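You operate a simulated robot arm through the tools that you are given. There is no shell and no other tool. Be economical: measure what you need, move in short steps, check, and stop when the job is done.

The job below is to be done with a simulated robot arm. You get a single attempt, and the scene is never put back.

JOB
Press the black ring from the grey box into the white socket.
Fine: shut the lid again; dial 2 brings the socket under the red button; turn back to 1 afterwards.
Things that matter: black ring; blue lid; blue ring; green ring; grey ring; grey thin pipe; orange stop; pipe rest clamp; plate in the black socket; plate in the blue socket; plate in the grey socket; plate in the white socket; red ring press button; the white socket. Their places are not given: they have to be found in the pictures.

The check looks at the end state, three seconds after you hand in, the way a careful person would. Anything else that was tipped, shoved, dropped, spilled or broken makes it a failure. Lids that push on must go on centred and level and be pressed home; caps that screw on are set level and turned clockwise until they are tight.

ROBOT AND FRAMES
A 7-joint arm with a two-finger parallel gripper, fixed in place. Base frame: the origin is at the foot of the arm, x ahead of it, y to its left, z up. Units: mm, rad, N and s.
Its first joint turns from -2.897 to 2.897 rad. Payload 3.43 kg.
The TCP is the grasp point between the finger pads, 34 mm short of the fingertips. In the tool frame z runs along the fingers and y along their closing line. Largest opening 128 mm; finger width 24, thickness 12; the body of the gripper, 48 by 130 mm, starts 96 mm behind the TCP.
Orientation is that of the tool frame in the base frame, as [roll, pitch, yaw] about the fixed x, y, z axes, in that order (R = Rz(yaw) Ry(pitch) Rx(roll)). With the fingers straight down and closing along the base's y, the tool's x points along the base's -x, its y along +y and its z along -z.

CONTROLS
- The arm moves only by the tool jog_arm. Its argument "deltas" is a list of rows, each an object of numbers (a shift or turn left out is 0, a gripper value left out holds the last): "x", "y", "z": the shift along the base's x, y, z in units of 25 mm (1.0 is 25 mm); "ax", "ay", "az": the turn, a rotation vector about the base's x, y, z in units of 4 degrees (1.0 is 4 degrees); "fingers": the opening, from 0 (shut) to 1 (fully open). In form: [{"x": .., "y": .., "z": .., "ax": .., "ay": .., "az": .., "fingers": ..}, ...]. A call has 1 to 10 rows; each row shifts and turns the commanded pose from where the row before left it. A call with a number of a shift or a turn outside -1 to 1 is refused whole. Each row takes 0.2 s and may step no farther than 50 mm and 0.15 rad from the row before; otherwise, or with a gripper value out of range, the whole call is refused. A pose out of reach is approached as far as the arm can. The call stops where the force on the tool passes 40 N (or 10 N more than at its start, if that is more) or the arm is blocked; 0.2 s more then pass. The fingers move at their own pace (about 153 mm/s each) and stop on an object; they squeeze with about 27 N. The grip force told is the motor's: it shows also when the fingers shut on nothing. Time passes only in rows, and 0.2 s behind the last, so rows that do not move let the fingers close. It gives the time, the measured TCP pose, the force on the tool (base axes), the opening and the grip force at its end, in the units of the frame above (readings bear some noise), with the torque about the TCP (base axes, N m) and any sound that the robot's microphone picked up.
- Cameras (640 x 400 px; columns grow to the right, rows downward): "scene" is fixed at [401.7, -650.9, 1533.7]; the picture's right is [0.95, -0.33, 0.00], its down [-0.23, -0.66, -0.72] and it looks along [0.23, 0.68, -0.70] (base axes); focal length 227 px, centre (320, 200). "wrist" rides on the gripper at [76, -11, -160] in the tool frame; the picture's right is [0.15, 0.99, 0.00], its down [-0.88, 0.13, -0.45] and it looks along [-0.45, 0.07, 0.89] (tool axes); focal length 234 px, centre (320, 200).
- capture(camera): a new picture of that camera. It takes no simulated time.
- measure_at(camera, pixels): for up to 12 pixels [column, row] of the newest picture of that camera ("zoom" is the newest enlarged one), the place [x, y, z] in the base frame of the surface seen there, good to about 3 mm. It takes no simulated time.
- close_up(camera, box): a new picture of the part [left, top, right, bottom] of that camera's present view, enlarged. It takes no simulated time.
- hand_in(): hands the job in; it is judged then, once.

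Go step by step. Measure first, check grasps and placings, and put right what went wrong. The budget is 80 turns and 38 pictures, counting those below and the enlarged ones. Unless the task says otherwise, let go and move clear before handing in, and close with one line.

The tools are called after "Call:" as a command line: name --argument value ..., lists and objects as JSON in quotes. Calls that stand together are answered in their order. jog_arm: Moves the arm, as the interface text tells. Its arguments: {"type":"object","properties":{"deltas":{"type":"array","items":{"type":"object","properties":{"x":{"type":"number"},"y":{"type":"number"},"z":{"type":"number"},"ax":{"type":"number"},"ay":{"type":"number"},"az":{"type":"number"},"fingers":{"type":"number"}}}}},"required":["deltas"]} The other tools are called the same way: capture (camera) takes a picture; measure_at (camera, pixels) gives the place of the surface under pixels of a picture; close_up (camera, box) takes an enlarged picture of a part of a camera's view; hand_in () hands the job in.

At the start:

```text
time_s: 0.0
position: [364.1, 422.4, 1264.0]
tool_rot: [3.139, -0.002, -3.141]
wrist_force: [0.2, 0.4, 0.3]
moment: [0.02, 0.03, 0.0]
finger_gap: 127.8
grip_force: 0.0
```

scene: 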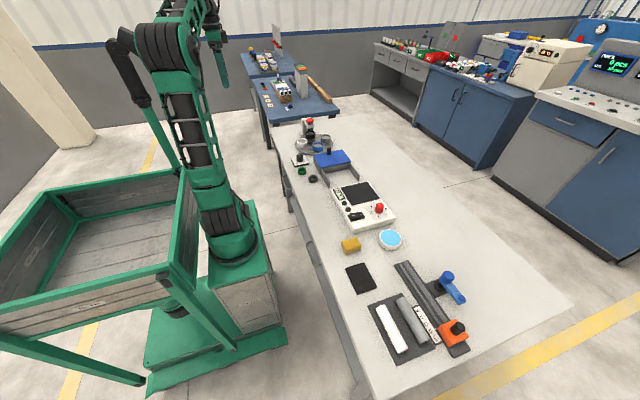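
wrist: 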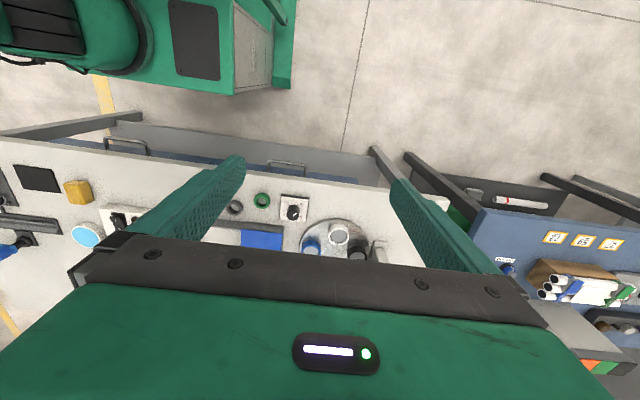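

The scene shows the press, dial and blue-lidded box near pixels (290-350, 115-190). I'll look closer.

Call:
close_up --camera "scene" --box '[270, 105, 370, 195]'

Call:
close_up --camera "wrist" --box '[190, 160, 430, 290]'

```text
4.44 times, centred on (320, 150) of scene
```

zoom: 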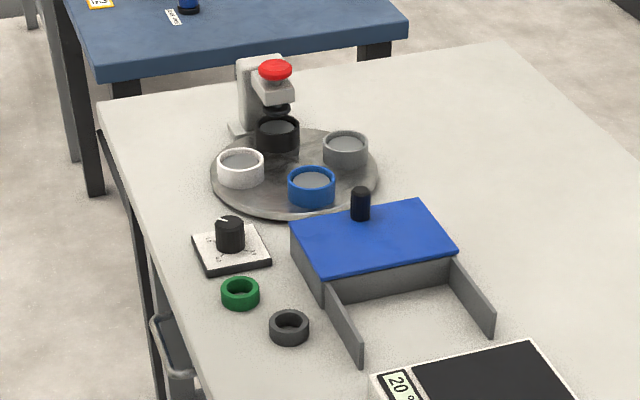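

```text
2.67 times, centred on (310, 225) of wrist
```

zoom: 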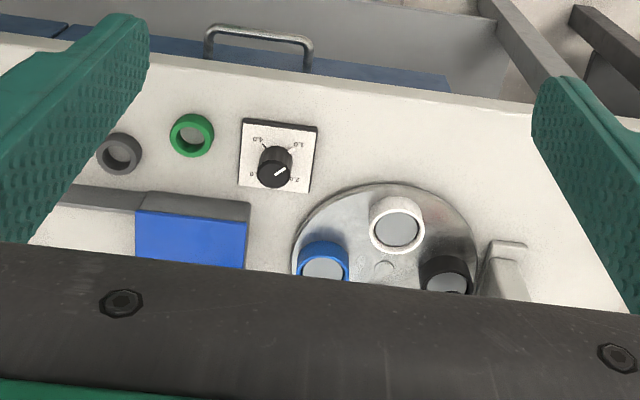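

The dial panel, press, four sockets, and a box with a blue sliding lid and rails are visible. Measuring the main features.

Call:
measure_at --camera "scene" --pixels '[[299.7, 155], [329, 147.7], [309.9, 120.3], [302, 141.7], [313.8, 158.5], [341.6, 151], [349.8, 160.2], [321.9, 166.3], [329.3, 185], [358.9, 179], [299.7, 183.8], [318.2, 145]]'

Call:
measure_at --camera "zoom" --pixels '[[272, 158], [397, 228], [190, 135], [120, 150], [245, 122], [318, 128], [308, 190], [240, 185], [385, 268], [135, 212], [248, 222], [450, 280]]'

```text
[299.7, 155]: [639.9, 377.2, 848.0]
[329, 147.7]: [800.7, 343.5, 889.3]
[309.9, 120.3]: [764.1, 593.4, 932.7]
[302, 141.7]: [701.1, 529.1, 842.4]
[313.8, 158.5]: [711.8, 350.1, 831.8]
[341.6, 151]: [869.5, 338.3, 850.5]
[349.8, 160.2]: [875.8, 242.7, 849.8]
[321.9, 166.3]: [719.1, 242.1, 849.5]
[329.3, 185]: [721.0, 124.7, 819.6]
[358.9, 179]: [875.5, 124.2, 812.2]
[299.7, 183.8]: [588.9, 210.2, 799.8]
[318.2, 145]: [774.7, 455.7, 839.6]
```

```text
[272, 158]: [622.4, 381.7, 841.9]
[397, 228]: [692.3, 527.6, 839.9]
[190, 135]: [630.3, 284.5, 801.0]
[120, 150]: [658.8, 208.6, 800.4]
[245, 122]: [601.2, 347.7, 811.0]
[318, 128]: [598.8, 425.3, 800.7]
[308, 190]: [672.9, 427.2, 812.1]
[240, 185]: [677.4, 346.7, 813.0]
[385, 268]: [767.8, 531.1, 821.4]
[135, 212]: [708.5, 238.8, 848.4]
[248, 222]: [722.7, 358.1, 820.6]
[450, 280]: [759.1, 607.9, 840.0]
```

Table top is z≈800, lid top ≈850, rails run toward −y. I'll move above the dial/box area for a closer look.

Call:
jog_arm --deltas '[{"x": 1, "y": -0.2, "z": -0.8}, {"x": 1, "y": -0.2, "z": -0.8}, {"x": 1, "y": -0.2, "z": -0.8}, {"x": 1, "y": -0.2, "z": -0.8}, {"x": 1, "y": -0.2, "z": -0.8}, {"x": 1, "y": -0.2, "z": -0.8}, {"x": 1, "y": -0.2, "z": -0.8}, {"x": 1, "y": -0.2, "z": -0.8}, {"x": 0.5, "y": -0.2, "z": -0.8}, {"x": 0, "y": -0.2, "z": -0.8}]'

Call:
capture --camera "wrist"

```text
time_s: 2.2
position: [561.1, 372.4, 1067.2]
tool_rot: [3.14, 0.011, 3.141]
wrist_force: [0.7, -1.1, 0.0]
moment: [0.01, 0.0, 0.02]
finger_gap: 127.7
grip_force: 0.1
```

```text
33 pictures are left
```

wrist: 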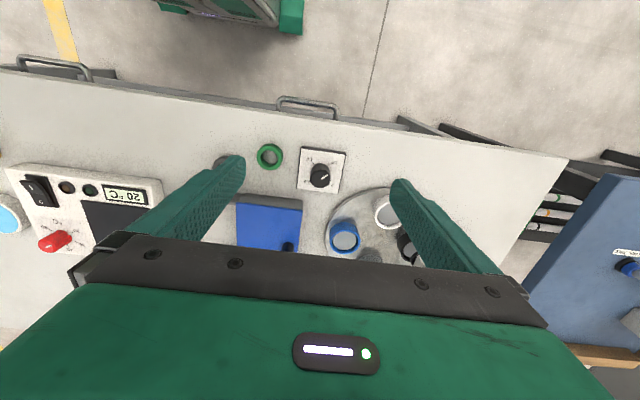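

Call:
close_up --camera "wrist" --box '[230, 130, 430, 260]'

```text
3.08 times, centred on (330, 195) of wrist
```

zoom: 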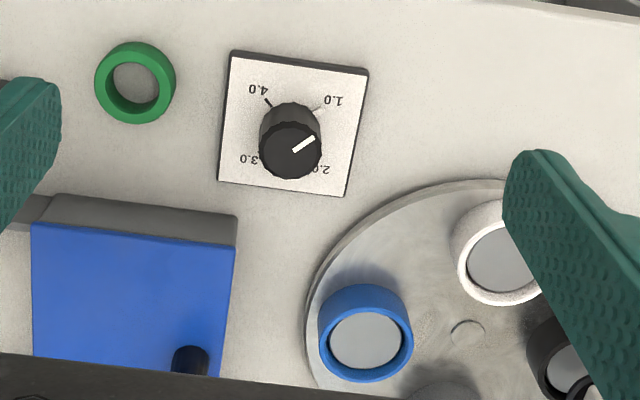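

The pointer is at 1 (image upper-right, base angle ~135°); 2 is at 45°, so the dial turns −90° about z. Measuring knob, lid knob and sockets.

Call:
measure_at --camera "zoom" --pixels '[[291, 152], [262, 150], [320, 150], [291, 128], [291, 176], [190, 355], [176, 355], [207, 355], [232, 240], [34, 225], [510, 260], [367, 342]]'

Call:
close_up --camera "scene" --box '[290, 110, 350, 150]'

```text
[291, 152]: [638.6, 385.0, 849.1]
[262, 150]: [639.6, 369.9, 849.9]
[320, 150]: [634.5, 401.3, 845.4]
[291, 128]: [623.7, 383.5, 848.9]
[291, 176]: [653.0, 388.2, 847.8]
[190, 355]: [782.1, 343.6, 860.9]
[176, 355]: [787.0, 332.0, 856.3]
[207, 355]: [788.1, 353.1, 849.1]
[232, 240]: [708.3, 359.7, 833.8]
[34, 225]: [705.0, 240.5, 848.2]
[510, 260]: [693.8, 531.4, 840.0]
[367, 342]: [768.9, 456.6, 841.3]
```

```text
10.00 times, centred on (320, 130) of scene
```

zoom: 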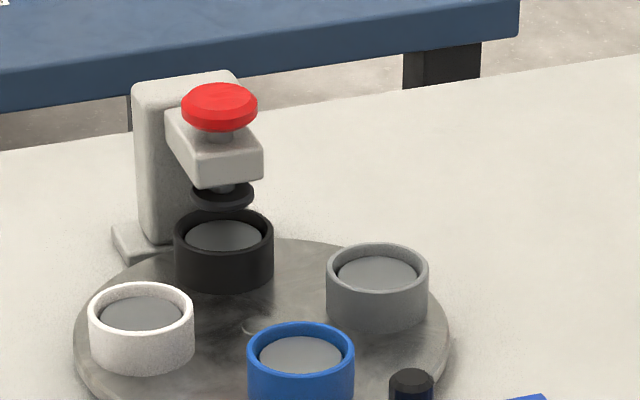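

Lid knob is at about (797,343), z 850–889. Moving above it with a part-open gripper.

Call:
jog_arm --deltas '[{"x": 0.94, "y": -0.116, "z": -0.4, "fingers": 0.5}, {"x": 0.94, "y": -0.116, "z": -0.4}, {"x": 0.94, "y": -0.116, "z": -0.4}, {"x": 0.94, "y": -0.116, "z": -0.4}, {"x": 0.94, "y": -0.116, "z": -0.4}, {"x": 0.94, "y": -0.116, "z": -0.4}, {"x": 0.94, "y": -0.116, "z": -0.4}, {"x": 0.94, "y": -0.116, "z": -0.4}, {"x": 0.94, "y": -0.116, "z": -0.4}, {"x": 0.94, "y": -0.116, "z": -0.4}]'

Call:
capture --camera "wrist"

```text
time_s: 4.4
position: [796.1, 343.1, 966.5]
tool_rot: [3.14, 0.011, -3.141]
wrist_force: [-0.4, -0.5, 0.5]
moment: [-0.03, -0.04, -0.01]
finger_gap: 64.1
grip_force: 0.0
```

```text
30 pictures are left
```

wrist: 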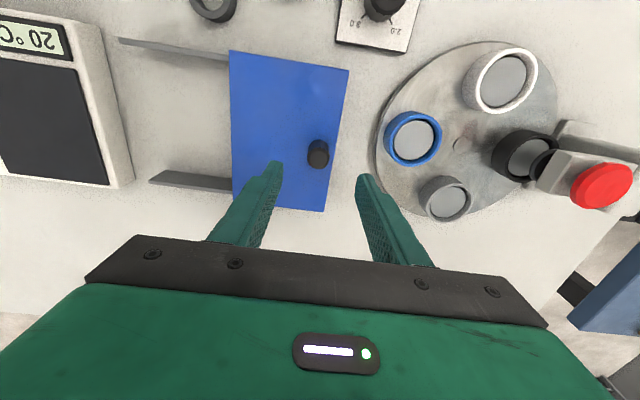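

Call:
measure_at --camera "wrist" --pixels '[[318, 148], [310, 148], [327, 148], [318, 140], [233, 52], [347, 70], [322, 209], [234, 192], [240, 210], [499, 80], [528, 157], [600, 185]]'

Call:
measure_at --camera "wrist" --pixels '[[120, 40], [152, 182], [414, 138], [446, 198], [460, 145], [537, 82], [463, 82], [499, 49], [499, 112], [440, 135], [386, 135]]'

```text
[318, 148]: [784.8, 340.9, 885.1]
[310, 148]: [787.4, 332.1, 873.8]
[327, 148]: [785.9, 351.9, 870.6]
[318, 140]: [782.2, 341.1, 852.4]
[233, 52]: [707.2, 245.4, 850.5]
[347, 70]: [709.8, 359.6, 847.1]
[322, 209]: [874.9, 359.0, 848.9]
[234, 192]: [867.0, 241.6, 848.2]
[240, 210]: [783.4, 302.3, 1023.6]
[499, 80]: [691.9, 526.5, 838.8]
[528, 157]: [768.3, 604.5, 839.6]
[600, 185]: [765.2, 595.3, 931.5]
```

```text
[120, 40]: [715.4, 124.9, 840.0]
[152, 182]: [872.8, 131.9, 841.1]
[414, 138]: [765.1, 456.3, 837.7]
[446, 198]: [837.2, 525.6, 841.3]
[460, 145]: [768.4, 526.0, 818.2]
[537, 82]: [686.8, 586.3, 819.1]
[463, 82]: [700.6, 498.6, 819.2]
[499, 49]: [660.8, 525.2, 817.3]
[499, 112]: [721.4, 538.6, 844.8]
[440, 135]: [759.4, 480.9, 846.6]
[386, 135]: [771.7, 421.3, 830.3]
```

Lid knob centre ≈(791,342). Descend, fingers straddling it, then close.

Call:
jog_arm --deltas '[{"x": -0.2, "z": -0.8}, {"z": -0.8}, {"z": -0.8}, {"z": -0.7}, {"fingers": 0.0}, {}, {}]'

```text
time_s: 6.0
position: [790.2, 341.8, 889.4]
tool_rot: [3.141, 0.008, 3.14]
wrist_force: [-4.4, -13.3, -3.7]
moment: [0.39, -0.19, -0.13]
finger_gap: 23.8
grip_force: 44.9
```

Knob gripped (gap 24 mm). Slide the lid toward −y.

Call:
jog_arm --deltas '[{"y": -0.4}, {"y": -0.6}, {"y": -0.6}, {"y": -0.6}]'

Call:
close_up --camera "scene" --box '[280, 120, 370, 190]'

```text
time_s: 7.0
position: [789.4, 288.0, 888.4]
tool_rot: [-3.141, 0.009, -3.142]
wrist_force: [1.3, 0.2, -4.2]
moment: [-1.09, 0.12, -0.29]
finger_gap: 23.6
grip_force: 45.1
```

```text
5.71 times, centred on (325, 155) of scene
```

zoom: 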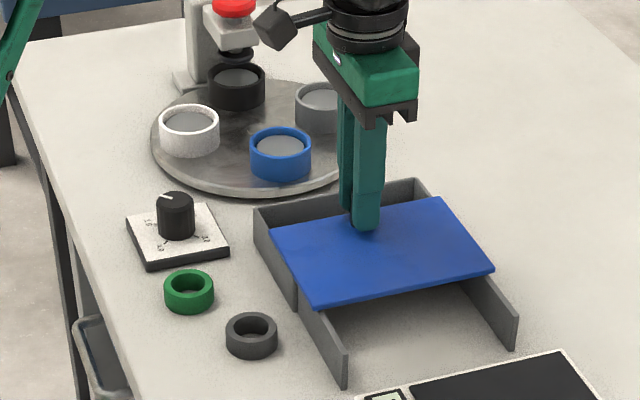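

The lid slides freely. Continue another 54 mm.

Call:
jog_arm --deltas '[{"y": -0.6}, {"y": -0.6}, {"y": -0.6}, {"y": -0.35}, {}]'

Call:
close_up --camera "scene" --box '[280, 120, 370, 190]'

```text
time_s: 8.2
position: [790.1, 234.1, 888.2]
tool_rot: [-3.141, 0.009, 3.14]
wrist_force: [5.3, -1.4, -12.5]
moment: [-0.84, 0.58, -0.19]
finger_gap: 23.7
grip_force: 44.9
```

```text
5.71 times, centred on (325, 155) of scene
```

zoom: 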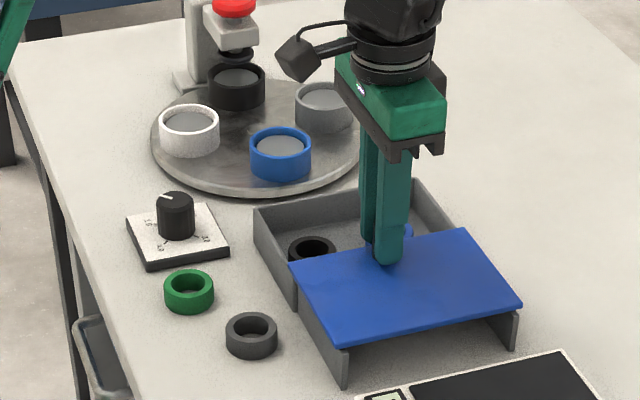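

Both rings (black at zoom (312,250), blue near (405,232)) are in the open box. Release, rise, and look from above.

Call:
jog_arm --deltas '[{"fingers": 0.4}, {}, {"z": 0.8}, {"z": 1}, {"z": 1}, {"z": 1, "x": -0.8, "y": 0.6}, {"z": 0.5, "x": -0.8, "y": 0.6}, {"x": -0.8, "y": 0.6}, {"x": -0.8, "y": 0.6}]'

Call:
capture --camera "wrist"

```text
time_s: 10.2
position: [710.7, 297.0, 998.3]
tool_rot: [3.14, 0.011, -3.141]
wrist_force: [-0.1, -0.8, 0.3]
moment: [-0.02, 0.05, 0.01]
finger_gap: 50.9
grip_force: 0.0
```

```text
27 pictures are left
```

wrist: 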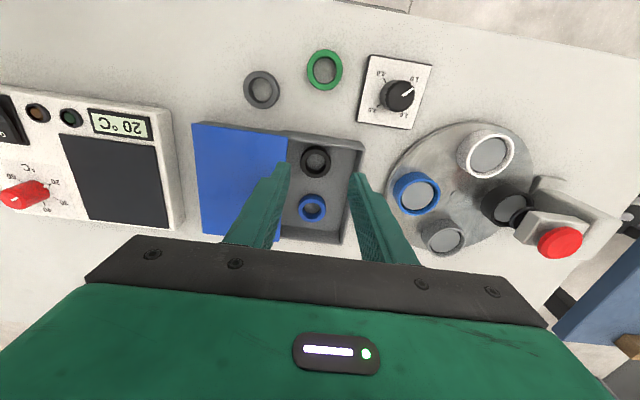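

Call:
close_up --camera "wrist" --box '[260, 120, 390, 200]'

```text
4.92 times, centred on (325, 160) of wrist
```

zoom: 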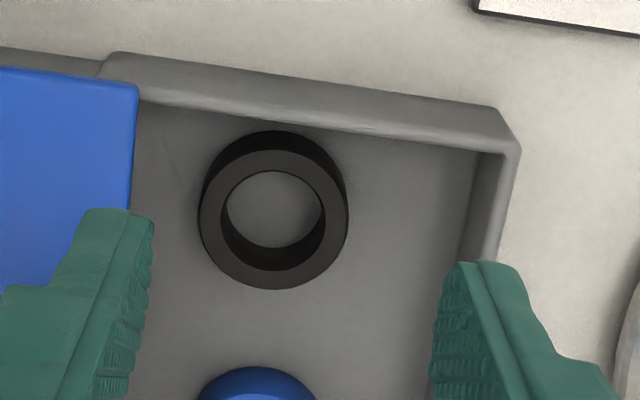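

Call:
measure_at --camera "zoom" --pixels '[[212, 215], [334, 218], [273, 160], [273, 280], [225, 172], [320, 262], [273, 215], [133, 110], [130, 200], [510, 145], [400, 300], [260, 390]]'

Call:
measure_at --camera "wrist" --pixels '[[489, 155], [480, 133], [490, 178], [515, 155], [462, 155], [324, 86], [311, 72], [338, 72]]'

```text
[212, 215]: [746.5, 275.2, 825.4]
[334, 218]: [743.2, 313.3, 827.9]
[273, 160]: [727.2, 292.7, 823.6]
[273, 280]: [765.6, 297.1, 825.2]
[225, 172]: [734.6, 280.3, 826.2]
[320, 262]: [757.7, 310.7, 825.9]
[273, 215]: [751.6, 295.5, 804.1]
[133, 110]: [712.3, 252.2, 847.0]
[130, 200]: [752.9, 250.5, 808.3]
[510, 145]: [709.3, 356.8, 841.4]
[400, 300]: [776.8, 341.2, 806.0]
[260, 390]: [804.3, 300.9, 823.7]
```

```text
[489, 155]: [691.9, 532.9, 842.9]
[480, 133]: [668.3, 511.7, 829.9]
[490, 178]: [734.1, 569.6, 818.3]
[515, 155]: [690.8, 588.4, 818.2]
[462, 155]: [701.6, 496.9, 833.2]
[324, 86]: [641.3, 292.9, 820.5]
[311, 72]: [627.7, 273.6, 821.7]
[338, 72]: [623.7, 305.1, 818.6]
```

Black ring centre ≈(746,295), OD≈46, z 805–825; lid edge at y≈252. Approach with 56 mm opening, stopping just above the rim first.

Call:
jog_arm --deltas '[{"x": 0.72, "z": -0.9, "fingers": 0.44}, {"x": 0.72, "z": -0.9}, {"z": -0.9}, {"z": -0.9}, {"z": -0.4}, {}]'

Call:
close_up --camera "wrist" --box '[220, 60, 420, 220]'

```text
time_s: 11.6
position: [745.5, 294.9, 895.3]
tool_rot: [3.139, 0.012, 3.141]
wrist_force: [-0.9, 0.3, 0.0]
moment: [0.03, 0.04, 0.01]
finger_gap: 56.1
grip_force: 0.0
```

```text
2.50 times, centred on (320, 140) of wrist
```

zoom: 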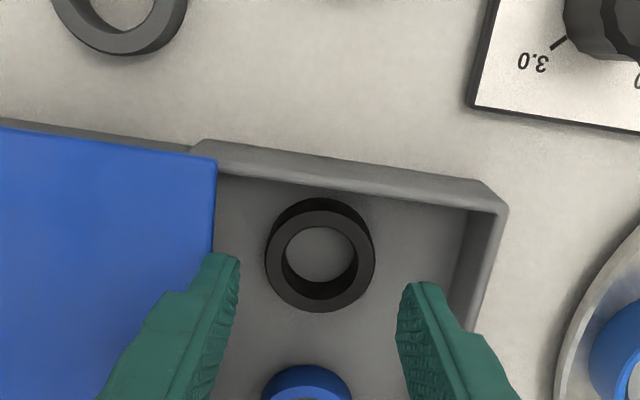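

Call:
measure_at --camera "zoom" --pixels '[[275, 255], [366, 258], [321, 219], [320, 303], [213, 200], [214, 245], [470, 250], [320, 255], [226, 262], [412, 290]]'

```text
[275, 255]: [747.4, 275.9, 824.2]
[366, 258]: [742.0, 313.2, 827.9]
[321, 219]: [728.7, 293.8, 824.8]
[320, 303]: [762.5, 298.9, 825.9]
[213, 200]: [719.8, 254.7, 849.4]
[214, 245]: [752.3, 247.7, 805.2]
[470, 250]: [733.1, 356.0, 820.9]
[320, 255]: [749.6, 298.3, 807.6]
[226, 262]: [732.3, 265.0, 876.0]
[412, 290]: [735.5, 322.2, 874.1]
```

Ring centre ≈(745.5,295). Shift +2 mm in y, descend to TCP 848, close.

Call:
jog_arm --deltas '[{"y": 0.08, "z": -0.4}, {"z": -0.5}, {"z": -0.5}, {"z": -0.49}, {}, {"fingers": 0.0}, {}, {}]'

```text
time_s: 13.4
position: [746.1, 297.8, 849.4]
tool_rot: [3.14, 0.009, 3.14]
wrist_force: [-0.4, 0.5, 0.4]
moment: [-0.03, 0.03, -0.02]
finger_gap: 44.1
grip_force: 26.8
```

Ring held (44 mm). Lift and check.

Call:
jog_arm --deltas '[{"z": 0.6}, {"z": 0.8}, {"z": 0.8}, {"z": 1}, {"x": -0.6, "y": 0.9}, {"x": -0.5, "y": 1}, {"x": -0.5, "y": 1}, {"x": -0.5, "y": 1}, {"y": 1}, {"y": 1}]'

Call:
capture --camera "wrist"

```text
time_s: 15.6
position: [692.6, 444.4, 931.3]
tool_rot: [-3.14, 0.012, 3.141]
wrist_force: [-0.4, -0.6, 0.2]
moment: [0.05, 0.07, 0.0]
finger_gap: 43.6
grip_force: 27.5
```

```text
24 pictures are left
```

wrist: 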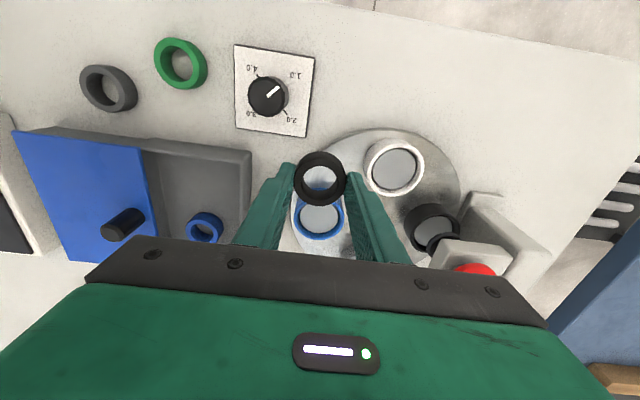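

The ring is held at (320,178). Measuring ring and white socket precisely.

Call:
close_up --camera "wrist" --box '[280, 120, 440, 220]'

```text
4.00 times, centred on (360, 170) of wrist
```

zoom: 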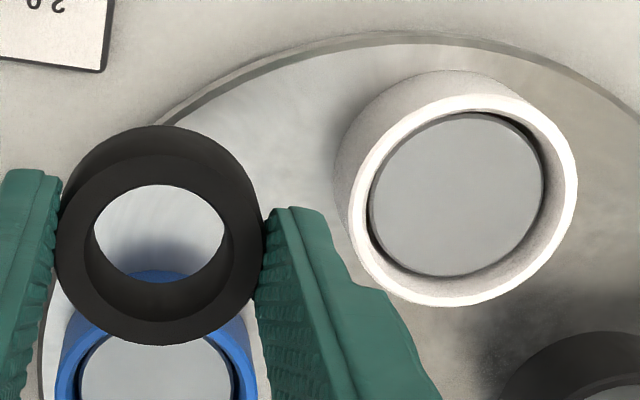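

Call:
measure_at --camera "zoom" --pixels '[[354, 215], [569, 190], [465, 101], [450, 297], [73, 245], [248, 245], [160, 170], [160, 328], [460, 195], [375, 205], [540, 195], [458, 118]]'

Call:
measure_at --camera "zoom" --pixels '[[354, 225], [570, 175], [471, 101], [442, 297], [505, 107], [405, 285], [390, 130], [540, 262], [85, 200], [235, 290], [235, 200], [85, 290]]'

```text
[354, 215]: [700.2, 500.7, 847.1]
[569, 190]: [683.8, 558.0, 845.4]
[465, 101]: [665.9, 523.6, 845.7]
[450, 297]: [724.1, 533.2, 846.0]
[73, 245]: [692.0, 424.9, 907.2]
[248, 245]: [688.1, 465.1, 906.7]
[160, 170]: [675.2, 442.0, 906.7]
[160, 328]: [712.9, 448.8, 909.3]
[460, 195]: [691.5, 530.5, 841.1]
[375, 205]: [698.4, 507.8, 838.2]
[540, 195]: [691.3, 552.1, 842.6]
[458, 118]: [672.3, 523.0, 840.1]
```

```text
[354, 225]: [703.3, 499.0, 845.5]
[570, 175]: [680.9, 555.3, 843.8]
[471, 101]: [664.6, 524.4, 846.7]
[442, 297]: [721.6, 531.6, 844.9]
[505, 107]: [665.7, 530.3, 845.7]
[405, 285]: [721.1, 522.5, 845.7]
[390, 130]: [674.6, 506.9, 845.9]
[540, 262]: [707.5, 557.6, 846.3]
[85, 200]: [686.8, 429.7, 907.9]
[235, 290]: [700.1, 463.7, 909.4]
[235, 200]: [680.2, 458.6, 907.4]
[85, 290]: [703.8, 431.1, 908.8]
```

Socket centre ≈(692.8,528.6), rim z 846; ring centre ≈(692.4,445.5). Move +83 mm in y, descend part-way, and check.

Call:
jog_arm --deltas '[{"y": 0.83}, {"y": 0.83}, {"y": 0.83}, {"y": 0.83, "x": 0.02}, {"z": -0.5}, {"z": -0.6}, {}]'

Call:
close_up --camera "wrist" --box '[260, 130, 380, 210]'

Call:
close_up --camera "scene" --box '[280, 120, 340, 160]'

```text
time_s: 17.2
position: [694.9, 528.3, 903.5]
tool_rot: [3.139, 0.01, -3.141]
wrist_force: [0.2, -0.9, 0.0]
moment: [-0.02, 0.04, 0.02]
finger_gap: 43.9
grip_force: 26.9
```

```text
5.00 times, centred on (320, 170) of wrist
```

zoom: 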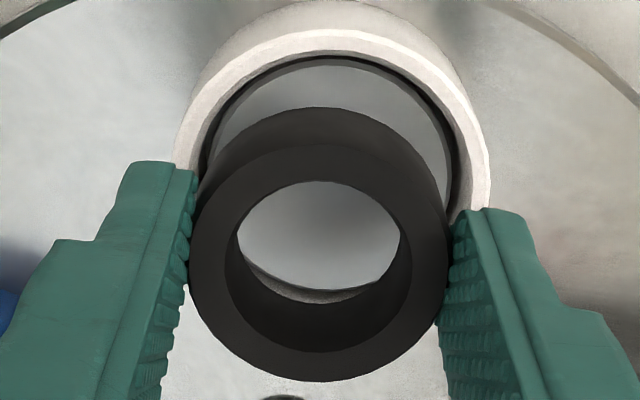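

```text
10.00 times, centred on (310, 140) of scene
```

zoom: 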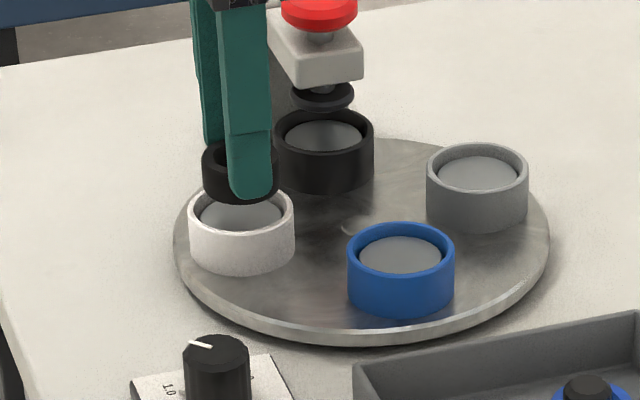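

Call:
close_up --camera "wrist" --box '[260, 130, 380, 210]'

Call:
measure_at --camera "zoom" --pixels '[[185, 150], [481, 170], [335, 42], [225, 85], [440, 80], [208, 250], [428, 260], [318, 160], [318, 365], [245, 180], [395, 345], [395, 180]]'

```text
5.00 times, centred on (320, 170) of wrist
```

zoom: 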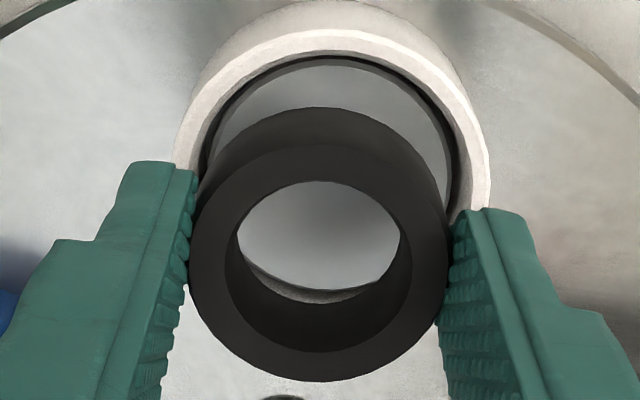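

```text
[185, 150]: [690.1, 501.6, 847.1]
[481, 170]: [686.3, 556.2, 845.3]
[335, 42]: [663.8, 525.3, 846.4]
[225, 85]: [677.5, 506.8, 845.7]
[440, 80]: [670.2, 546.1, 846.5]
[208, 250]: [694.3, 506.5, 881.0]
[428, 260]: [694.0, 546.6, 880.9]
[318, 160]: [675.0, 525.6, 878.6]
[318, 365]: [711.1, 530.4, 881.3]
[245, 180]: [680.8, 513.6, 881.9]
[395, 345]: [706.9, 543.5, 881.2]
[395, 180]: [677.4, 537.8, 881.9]
```

Ring (693.7,527.7) vs socket (692.7,529): nudge −1/+1 mm and lower carefully.

Call:
jog_arm --deltas '[{"x": -0.04, "y": 0.045}, {"z": -0.2}, {"z": -0.2}, {"z": -0.1}, {"z": -0.08}, {}]'

```text
time_s: 18.6
position: [693.8, 529.4, 888.9]
tool_rot: [3.14, 0.011, 3.141]
wrist_force: [0.7, 0.8, -0.4]
moment: [0.01, 0.01, 0.01]
finger_gap: 44.0
grip_force: 26.4
```

Call:
jog_arm --deltas '[{"z": -0.05}, {"z": -0.05}, {"z": -0.05}, {}]'

Call:
close_up --camera "wrist" --box '[260, 130, 380, 210]'

```text
time_s: 19.6
position: [692.0, 529.4, 885.5]
tool_rot: [3.14, 0.01, 3.141]
wrist_force: [0.6, -0.1, -0.3]
moment: [0.01, 0.0, 0.04]
finger_gap: 44.4
grip_force: 26.5
```

```text
5.00 times, centred on (320, 170) of wrist
```

zoom: 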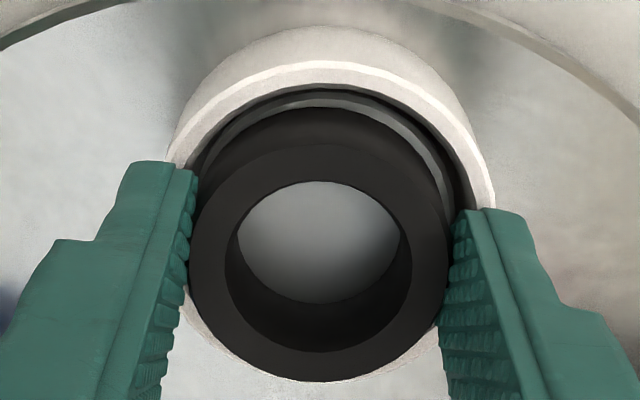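

The ring seems a bit left in the socket; measuring again at this height.

Call:
measure_at --camera "zoom" --pixels '[[183, 150], [486, 180], [333, 72], [225, 108], [440, 108], [390, 83], [275, 83], [208, 255], [428, 265], [318, 160], [318, 365], [245, 180]]'

Call:
measure_at --camera "zoom" --pixels '[[460, 130], [470, 145], [205, 125], [193, 137], [240, 330], [395, 340], [395, 180], [318, 100]]'

```text
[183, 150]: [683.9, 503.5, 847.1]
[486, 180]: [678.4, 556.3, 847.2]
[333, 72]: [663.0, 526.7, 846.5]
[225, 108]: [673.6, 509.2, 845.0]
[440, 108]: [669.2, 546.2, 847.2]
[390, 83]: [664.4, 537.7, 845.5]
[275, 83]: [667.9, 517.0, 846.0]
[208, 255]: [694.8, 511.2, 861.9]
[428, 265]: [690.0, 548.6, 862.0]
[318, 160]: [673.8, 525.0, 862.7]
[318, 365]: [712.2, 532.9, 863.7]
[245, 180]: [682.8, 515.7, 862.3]
```

```text
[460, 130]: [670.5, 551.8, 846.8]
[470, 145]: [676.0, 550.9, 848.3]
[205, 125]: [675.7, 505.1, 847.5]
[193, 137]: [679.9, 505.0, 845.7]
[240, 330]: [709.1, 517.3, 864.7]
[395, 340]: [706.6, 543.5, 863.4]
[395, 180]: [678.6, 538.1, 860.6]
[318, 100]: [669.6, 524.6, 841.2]
```

Ring bottom (~842) is already inside the rim with no side force. Nudge +0.7 mm in y and lower to contact.

Call:
jog_arm --deltas '[{"y": 0.03, "x": -0.02}, {"z": -0.04}, {"z": -0.04}, {"z": -0.04}, {}]'

```text
time_s: 20.8
position: [692.1, 529.7, 883.3]
tool_rot: [3.141, 0.01, -3.141]
wrist_force: [0.4, 0.1, 3.4]
moment: [-0.06, 0.05, 0.03]
finger_gap: 44.0
grip_force: 27.2
```

Light contact (3.4 N). Release and lift clear.

Call:
jog_arm --deltas '[{"fingers": 0.44}, {}, {"z": 0.5}, {"z": 0.8}, {"z": 0.8}, {"z": 0.8, "x": -0.4}]'

Call:
close_up --camera "scene" --box '[280, 115, 355, 165]'

Call:
close_up --camera "wrist" --box '[240, 100, 400, 200]'

```text
time_s: 22.2
position: [681.0, 529.6, 954.8]
tool_rot: [3.141, 0.01, 3.141]
wrist_force: [-0.3, -0.2, -0.4]
moment: [0.01, 0.01, 0.0]
finger_gap: 56.1
grip_force: 0.0
```

```text
8.00 times, centred on (318, 140) of scene
```

zoom: 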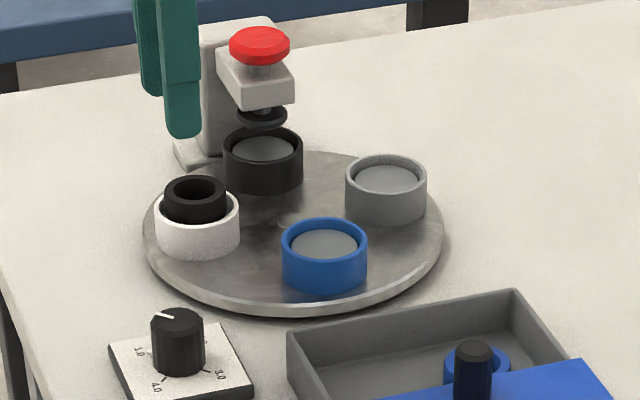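

```text
4.00 times, centred on (320, 150) of wrist
```

zoom: 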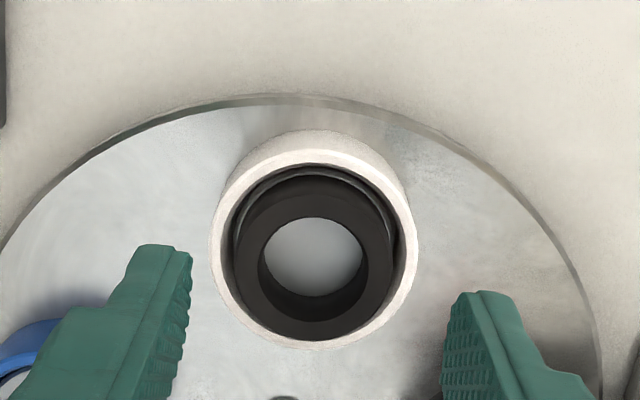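

The ring sits in the white socket. Checking its level and centring, then the dial.

Call:
measure_at --camera "zoom" --pixels '[[248, 262], [378, 262], [312, 202], [312, 312], [218, 235], [410, 240], [315, 156], [310, 342]]'

Call:
measure_at --camera "scene" --pixels '[[310.5, 129.8], [311, 126.3], [311, 131.3]]'

```text
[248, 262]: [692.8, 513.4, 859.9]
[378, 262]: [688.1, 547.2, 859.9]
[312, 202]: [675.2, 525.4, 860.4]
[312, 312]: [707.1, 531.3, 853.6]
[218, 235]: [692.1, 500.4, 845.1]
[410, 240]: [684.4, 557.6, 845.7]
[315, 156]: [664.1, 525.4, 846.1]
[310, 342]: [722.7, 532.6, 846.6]
```

```text
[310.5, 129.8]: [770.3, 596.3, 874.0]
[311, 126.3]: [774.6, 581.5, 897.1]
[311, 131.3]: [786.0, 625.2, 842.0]
```

Ring seated at top z≈860, level and clear of the ram. Now go over the dial at (638.5,385.3).

Call:
jog_arm --deltas '[{"x": -0.3, "y": -0.95}, {"x": -0.3, "y": -0.95}, {"x": -0.3, "y": -0.95}, {"x": -0.3, "y": -0.95}, {"x": -0.3, "y": -0.97}, {"x": -0.2, "y": -1}, {"z": -0.8}, {"z": -0.8}, {}]'

Call:
close_up --camera "wrist" --box '[240, 110, 400, 210]'

```text
time_s: 24.2
position: [637.9, 386.1, 914.0]
tool_rot: [3.141, 0.012, 3.141]
wrist_force: [0.3, 0.0, -0.5]
moment: [0.0, 0.0, -0.01]
finger_gap: 56.3
grip_force: 0.0
```

```text
4.00 times, centred on (320, 160) of wrist
```

zoom: 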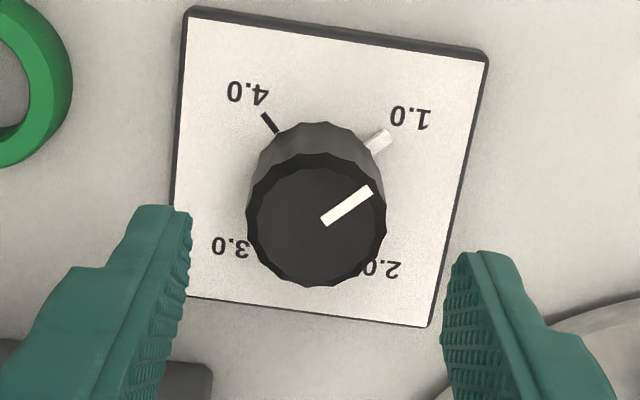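

Call:
measure_at --camera "zoom" --pixels '[[258, 215], [374, 215], [316, 165], [316, 275], [345, 208], [365, 192], [328, 222], [188, 20], [484, 58], [428, 322]]'

```text
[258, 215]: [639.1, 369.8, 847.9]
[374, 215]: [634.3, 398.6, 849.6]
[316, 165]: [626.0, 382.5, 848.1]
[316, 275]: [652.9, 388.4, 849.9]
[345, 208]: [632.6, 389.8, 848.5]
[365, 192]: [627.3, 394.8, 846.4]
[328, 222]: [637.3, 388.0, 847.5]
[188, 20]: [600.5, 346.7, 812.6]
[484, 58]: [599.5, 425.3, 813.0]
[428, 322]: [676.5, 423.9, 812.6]
```

Knob centre (638,385). Descend to TCP ≈858 and grip.

Call:
jog_arm --deltas '[{"y": -0.04, "z": -0.6}, {"z": -0.8}, {"z": -0.8}, {}, {"fingers": 0.0}, {}, {}]'

```text
time_s: 25.8
position: [640.1, 384.6, 859.9]
tool_rot: [3.14, 0.011, -3.138]
wrist_force: [3.6, 15.0, -5.1]
moment: [-0.06, -0.36, -0.02]
finger_gap: 35.5
grip_force: 45.2
```

Knob gripped (35.5 mm). Ease +0.5 mm in y and start turning −z.

Call:
jog_arm --deltas '[{"y": 0.03}, {"az": -1}, {"az": -1}, {"az": -1}, {"az": -1}, {"az": -1}]'

Call:
close_up --camera "scene" --box '[280, 115, 355, 165]'

```text
time_s: 27.2
position: [641.0, 384.4, 857.8]
tool_rot: [3.14, 0.013, 2.788]
wrist_force: [14.9, 4.2, 4.6]
moment: [-0.53, -0.62, 0.02]
finger_gap: 35.6
grip_force: 45.3
```

```text
8.00 times, centred on (318, 140) of scene
```

zoom: 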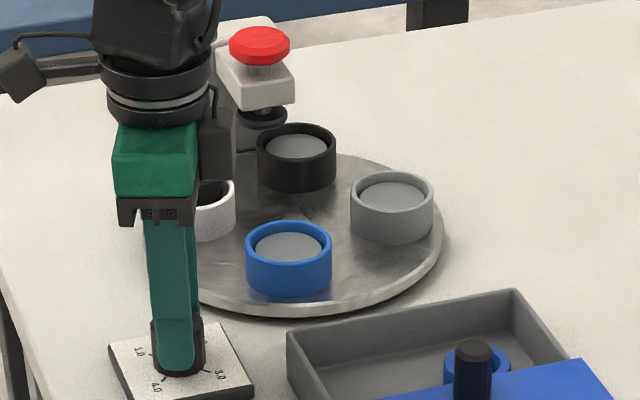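

Turntable follows the dial. Continue −z rotation.

Call:
jog_arm --deltas '[{"az": -1, "x": 0.03}, {"az": -1}, {"az": -1}, {"az": -1}, {"az": -1}, {"az": -1}, {"az": -1}, {"az": -1}, {"az": -1}]'

```text
time_s: 29.2
position: [640.4, 384.1, 859.9]
tool_rot: [3.141, 0.011, 2.163]
wrist_force: [2.8, -10.6, 10.1]
moment: [-0.54, -0.58, 0.0]
finger_gap: 35.4
grip_force: 44.8
```

Call:
jog_arm --deltas '[{"az": -1}, {"az": -1}, {"az": -1}, {"az": -1}, {"az": -1}, {"az": -1}, {"az": -1}, {"az": -1}, {"az": -0.5}, {}]'

Call:
close_up --camera "scene" --box '[280, 115, 355, 165]'

```text
time_s: 31.4
position: [639.1, 383.9, 859.2]
tool_rot: [-3.141, 0.013, 1.57]
wrist_force: [-17.8, -26.4, -0.5]
moment: [-0.96, -0.2, 0.01]
finger_gap: 35.6
grip_force: 45.5
```

```text
8.00 times, centred on (318, 140) of scene
```

zoom: 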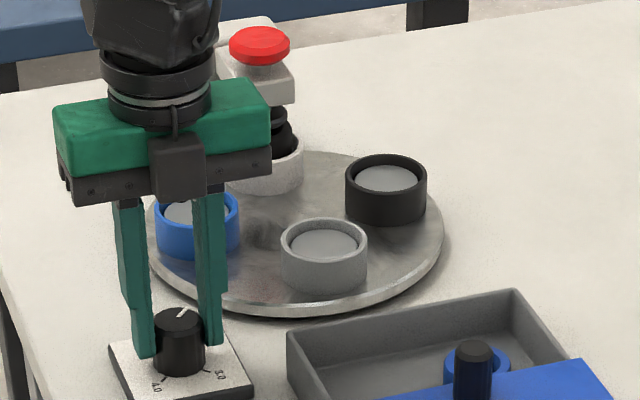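

White socket with ring is under the press; pointer at 2. Release and lift.

Call:
jog_arm --deltas '[{"fingers": 0.45}, {}, {"z": 0.6}, {"z": 1}, {"z": 1}, {"z": 1}, {"z": 1}, {"z": 1, "fingers": 0.0}]'

Call:
close_up --camera "scene" --box '[285, 110, 345, 150]'

```text
time_s: 33.2
position: [640.2, 385.4, 998.7]
tool_rot: [-3.141, 0.014, 1.572]
wrist_force: [0.0, -0.4, -0.5]
moment: [0.02, 0.02, -0.04]
finger_gap: 0.0
grip_force: 27.3
```

```text
10.00 times, centred on (315, 130) of scene
```

zoom: 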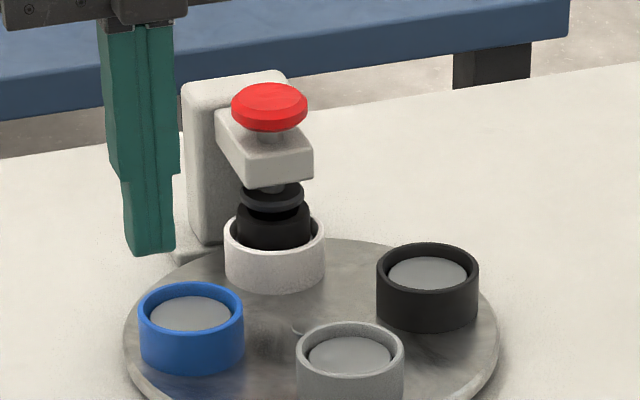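

Call:
measure_at --camera "zoom" --pixels '[[270, 98], [240, 100], [300, 100], [270, 88], [270, 112], [250, 75], [200, 85], [290, 155], [272, 198], [275, 225]]'

Call:
jog_arm --deltas '[{"x": 0.6, "y": 0.9}, {"x": 0.6, "y": 0.9}, {"x": 0.6, "y": 0.9}, {"x": 0.6, "y": 0.9}, {"x": 0.6, "y": 0.9}, {"x": 0.6, "y": 0.9}, {"x": 0.6, "y": 0.9}, {"x": 0.6, "y": 0.9}, {"x": 0.2, "y": 0.9}, {}]'

```text
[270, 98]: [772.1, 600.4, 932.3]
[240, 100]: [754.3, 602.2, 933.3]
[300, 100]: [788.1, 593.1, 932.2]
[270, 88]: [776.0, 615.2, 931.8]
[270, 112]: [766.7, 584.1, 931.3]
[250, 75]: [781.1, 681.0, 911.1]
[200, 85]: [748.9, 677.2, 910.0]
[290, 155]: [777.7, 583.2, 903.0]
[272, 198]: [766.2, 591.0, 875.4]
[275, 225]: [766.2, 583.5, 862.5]
```

```text
time_s: 35.4
position: [767.6, 570.3, 999.5]
tool_rot: [-3.142, 0.012, 1.57]
wrist_force: [0.3, -1.2, -0.2]
moment: [0.01, -0.01, 0.0]
finger_gap: 0.3
grip_force: 27.0
out of reach, approached as far as the arm can: row 9
```

Button top centre ≈(771,600), z 932. Reach is limited at this height; try lower.

Call:
jog_arm --deltas '[{"z": -0.5}, {"z": -0.3}, {}]'

```text
time_s: 36.2
position: [767.1, 570.6, 978.4]
tool_rot: [3.141, 0.012, 1.571]
wrist_force: [0.6, -0.1, -0.1]
moment: [0.02, 0.0, 0.01]
finger_gap: 0.0
grip_force: 27.3
```

Call:
jog_arm --deltas '[{"y": 0.4}, {"y": 0.4}, {"y": 0.3}, {}]'

```text
time_s: 37.2
position: [764.5, 583.9, 976.7]
tool_rot: [3.14, 0.013, 1.571]
wrist_force: [-0.6, -0.4, 0.1]
moment: [-0.01, -0.02, 0.02]
finger_gap: 0.1
grip_force: 27.1
out of reach, approached as far as the arm can: row 2, 3
```

Tilt the tool 12° outward about the TCP to gain reach.

Call:
jog_arm --deltas '[{"z": 0.2, "ax": 0.61, "ay": -0.79}, {"ax": 0.61, "ay": -0.79}, {"ax": 0.61, "ay": -0.79}, {"x": 0.2, "y": 0.35}, {"x": 0.2, "y": 0.35}, {}]'

Call:
close_up --camera "scene" --box '[285, 90, 345, 150]'

Call:
capture --camera "wrist"

```text
time_s: 38.6
position: [775.6, 601.2, 977.2]
tool_rot: [3.032, -0.084, 1.573]
wrist_force: [0.3, -0.7, 0.3]
moment: [0.0, 0.04, 0.02]
finger_gap: 0.0
grip_force: 27.4
out of reach, approached as far as the arm can: row 1, 2
```

```text
6.67 times, centred on (315, 120) of scene
```

zoom: 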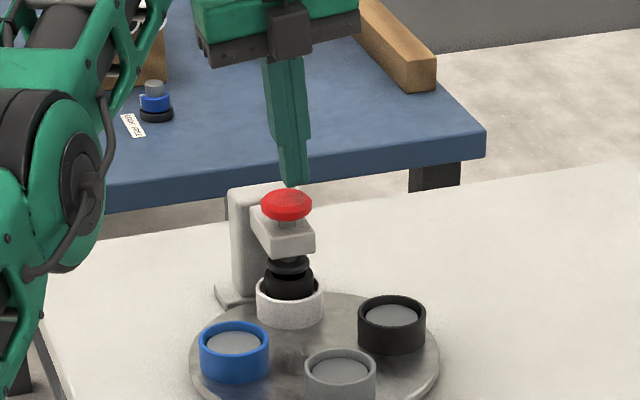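

```text
11 pictures are left
```

wrist: 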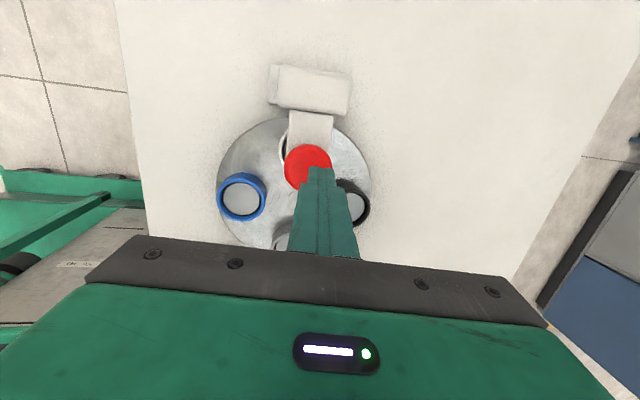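

Fingertips are above the button, ~6 mm to +x. Correct and press down.

Call:
jog_arm --deltas '[{"x": -0.24}, {"z": -0.3}, {"z": -0.2}, {"z": -0.2}, {"z": -0.2}, {"z": -0.2}, {"z": -0.2}, {"z": -0.2}]'

```text
time_s: 40.4
position: [757.1, 603.1, 957.7]
tool_rot: [3.01, -0.089, 1.576]
wrist_force: [-1.3, 2.2, 1.7]
moment: [-0.01, 0.23, -0.01]
finger_gap: 0.0
grip_force: 26.6
heard: click
stopped in row 8: the force on the tool passed its limit at 44 N (the readings are from after the stop); the commanded pose is now the measured one
```

A click was heard and the stop came at 44 N; check the press.

Call:
close_up --camera "scene" --box '[290, 105, 340, 145]'

```text
10.00 times, centred on (315, 125) of scene
```

zoom: 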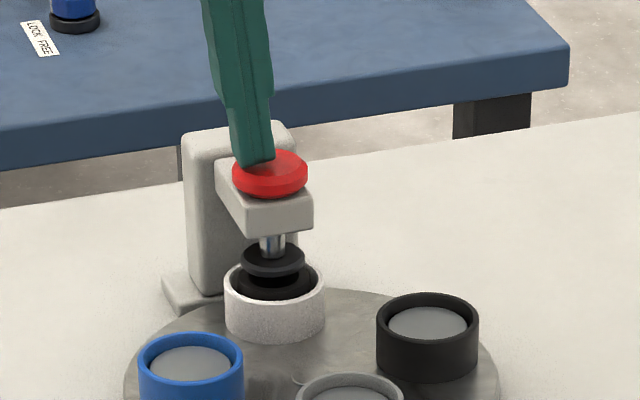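

The ring has sunk into the socket. Lift off and measure ring height.

Call:
jog_arm --deltas '[{"z": 0.5}, {"z": 0.6}, {}]'

Call:
close_up --camera "scene" --box '[290, 105, 340, 145]'

Call:
measure_at --camera "zoom" --pixels '[[270, 285], [245, 280], [300, 280], [272, 325], [236, 275], [318, 290], [270, 168], [272, 245], [275, 297], [260, 292]]'

```text
time_s: 41.2
position: [758.1, 602.0, 984.7]
tool_rot: [3.011, -0.09, 1.575]
wrist_force: [0.5, 0.1, -0.2]
moment: [-0.06, -0.03, 0.0]
finger_gap: 0.1
grip_force: 27.2
```

```text
10.00 times, centred on (315, 125) of scene
```

zoom: 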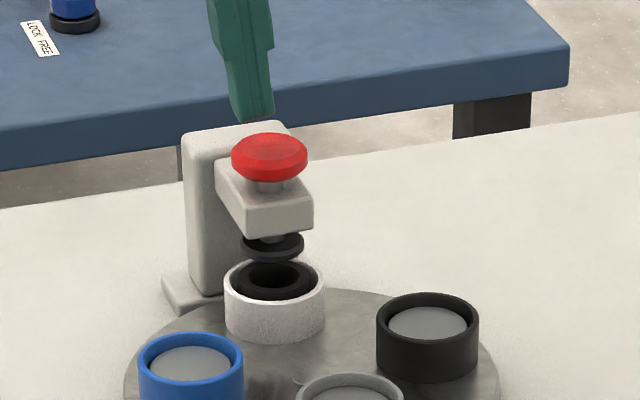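

```text
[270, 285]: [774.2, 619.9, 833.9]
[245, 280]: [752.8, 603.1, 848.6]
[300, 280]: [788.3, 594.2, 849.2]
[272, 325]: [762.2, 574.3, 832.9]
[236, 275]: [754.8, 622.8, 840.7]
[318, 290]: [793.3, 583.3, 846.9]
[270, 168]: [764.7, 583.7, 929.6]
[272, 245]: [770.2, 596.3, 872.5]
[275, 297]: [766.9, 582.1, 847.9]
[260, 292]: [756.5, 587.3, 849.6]
```

Ring top ≈848.5, level, ~2 mm above the rim. One more centred press to confirm it's home.

Call:
jog_arm --deltas '[{"x": 0.5}, {}]'

```text
time_s: 41.8
position: [770.4, 605.0, 986.4]
tool_rot: [3.012, -0.089, 1.575]
wrist_force: [-0.8, -0.4, -0.3]
moment: [0.01, 0.01, 0.0]
finger_gap: 0.0
grip_force: 27.1
```

Call:
jog_arm --deltas '[{"z": -0.4}, {"z": -0.3}, {"z": -0.2}, {"z": -0.2}, {"z": -0.2}, {"z": -0.2}, {"z": -0.2}, {"z": -0.2}]'

```text
time_s: 43.5
position: [759.5, 604.2, 958.0]
tool_rot: [2.993, -0.099, 1.575]
wrist_force: [-0.6, 1.3, 1.2]
moment: [0.01, 0.25, -0.01]
finger_gap: 0.0
grip_force: 26.9
heard: click
stopped in row 8: the force on the tool passed its limit at 45 N (the readings are from after the stop); the commanded pose is now the measured one
```

Same bottom position and click: ring is fully pressed. Lift, untilt, and head back toward the dial.

Call:
jog_arm --deltas '[{"z": 0.8}, {"z": 0.6, "x": -0.4, "y": -0.8}, {"x": -0.5, "y": -0.9}, {"x": -0.5, "y": -0.9, "ax": -0.467, "ay": 0.707}, {"x": -0.5, "y": -0.9, "ax": -0.467, "ay": 0.707}, {"x": -0.5, "y": -0.9, "ax": -0.467, "ay": 0.707}, {"x": -0.6, "y": -0.9}, {"x": -0.6, "y": -0.9}, {"x": -0.6, "y": -0.9}, {"x": -0.6, "y": -0.9, "fingers": 0.45}]'

```text
time_s: 45.7
position: [639.5, 402.2, 991.1]
tool_rot: [-3.141, 0.001, 1.57]
wrist_force: [-0.5, 0.1, 0.2]
moment: [0.02, 0.01, 0.0]
finger_gap: 57.8
grip_force: 0.0
```

Back upright above the dial. Move to its centre, descend and grip.

Call:
jog_arm --deltas '[{"x": -0.04, "y": -0.7}, {"z": -0.9}, {"z": -0.9}, {"z": -0.9}, {"z": -0.9}, {"z": -0.9}, {"z": -0.75}, {}, {"fingers": 0.0}, {}]'

```text
time_s: 47.9
position: [641.0, 384.5, 861.1]
tool_rot: [3.136, -0.002, 1.567]
wrist_force: [23.0, 6.0, -6.3]
moment: [0.87, -0.23, 0.03]
finger_gap: 35.6
grip_force: 45.1
```

Gripped; knob centre seems ~2 mm more +x. Ease over and turn back +z.

Call:
jog_arm --deltas '[{"x": 0.08}, {"az": 1}, {"az": 1}, {"az": 1}, {"az": 1}, {"az": 1}, {"az": 1}, {"az": 1}]'

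```text
time_s: 49.7
position: [640.9, 384.6, 859.1]
tool_rot: [-3.141, -0.001, 2.058]
wrist_force: [10.8, -11.6, -4.0]
moment: [-0.56, -1.1, 0.01]
finger_gap: 35.6
grip_force: 44.9
```

Call:
jog_arm --deltas '[{"az": 1}, {"az": 1}, {"az": 1}, {"az": 1}, {"az": 1}, {"az": 1}, {"az": 1}, {"az": 1}]'

```text
time_s: 51.5
position: [640.5, 384.2, 860.0]
tool_rot: [-3.14, 0.0, 2.616]
wrist_force: [8.3, -13.7, -13.0]
moment: [0.04, -0.74, 0.01]
finger_gap: 35.4
grip_force: 44.9
```

Call:
jog_arm --deltas '[{"az": 1}, {"az": 1}, {"az": 1}, {"az": 1}, {"az": 1}, {"az": 1}, {"az": 1}, {"az": 0.5}, {}]'

```text
time_s: 53.5
position: [640.9, 385.3, 860.0]
tool_rot: [-3.14, -0.002, 3.138]
wrist_force: [11.9, -17.7, -14.8]
moment: [-1.07, -0.76, 0.05]
finger_gap: 35.5
grip_force: 44.6
```

Dial should be back at 1. Release, lift, and look.

Call:
jog_arm --deltas '[{"fingers": 0.45}, {}, {"z": 0.6}, {"z": 0.9}, {"z": 0.9}, {"z": 0.9}, {"z": 0.6, "y": 0.5}, {"x": 0.4, "y": 0.7}]'

Call:
capture --camera "wrist"

```text
time_s: 55.3
position: [649.9, 416.1, 957.6]
tool_rot: [3.139, 0.0, 3.137]
wrist_force: [0.5, -0.3, -0.2]
moment: [-0.02, -0.02, -0.03]
finger_gap: 57.5
grip_force: 0.0
```

```text
8 pictures are left
```

wrist: 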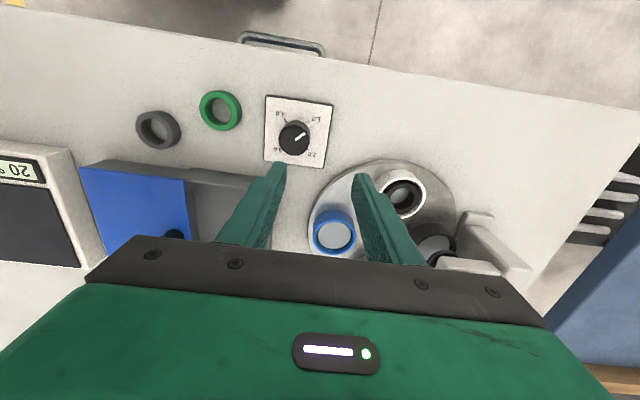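

Call:
close_up --camera "wrist" --box '[260, 90, 440, 230]'

Call:
measure_at --camera "wrist" --pixels '[[387, 195], [417, 194], [401, 184], [402, 209], [402, 195], [381, 196], [423, 192]]'

```text
2.86 times, centred on (350, 160) of wrist
```

zoom: 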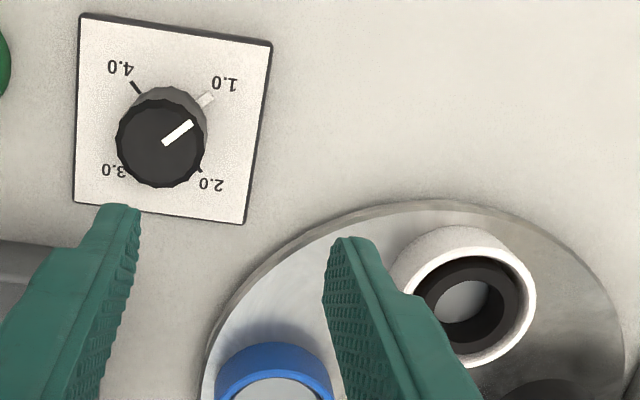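

```text
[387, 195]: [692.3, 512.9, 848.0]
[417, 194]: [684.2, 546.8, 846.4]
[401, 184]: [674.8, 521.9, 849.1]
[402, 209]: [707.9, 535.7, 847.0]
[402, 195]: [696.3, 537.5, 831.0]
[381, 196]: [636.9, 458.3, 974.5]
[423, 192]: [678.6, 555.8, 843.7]
```

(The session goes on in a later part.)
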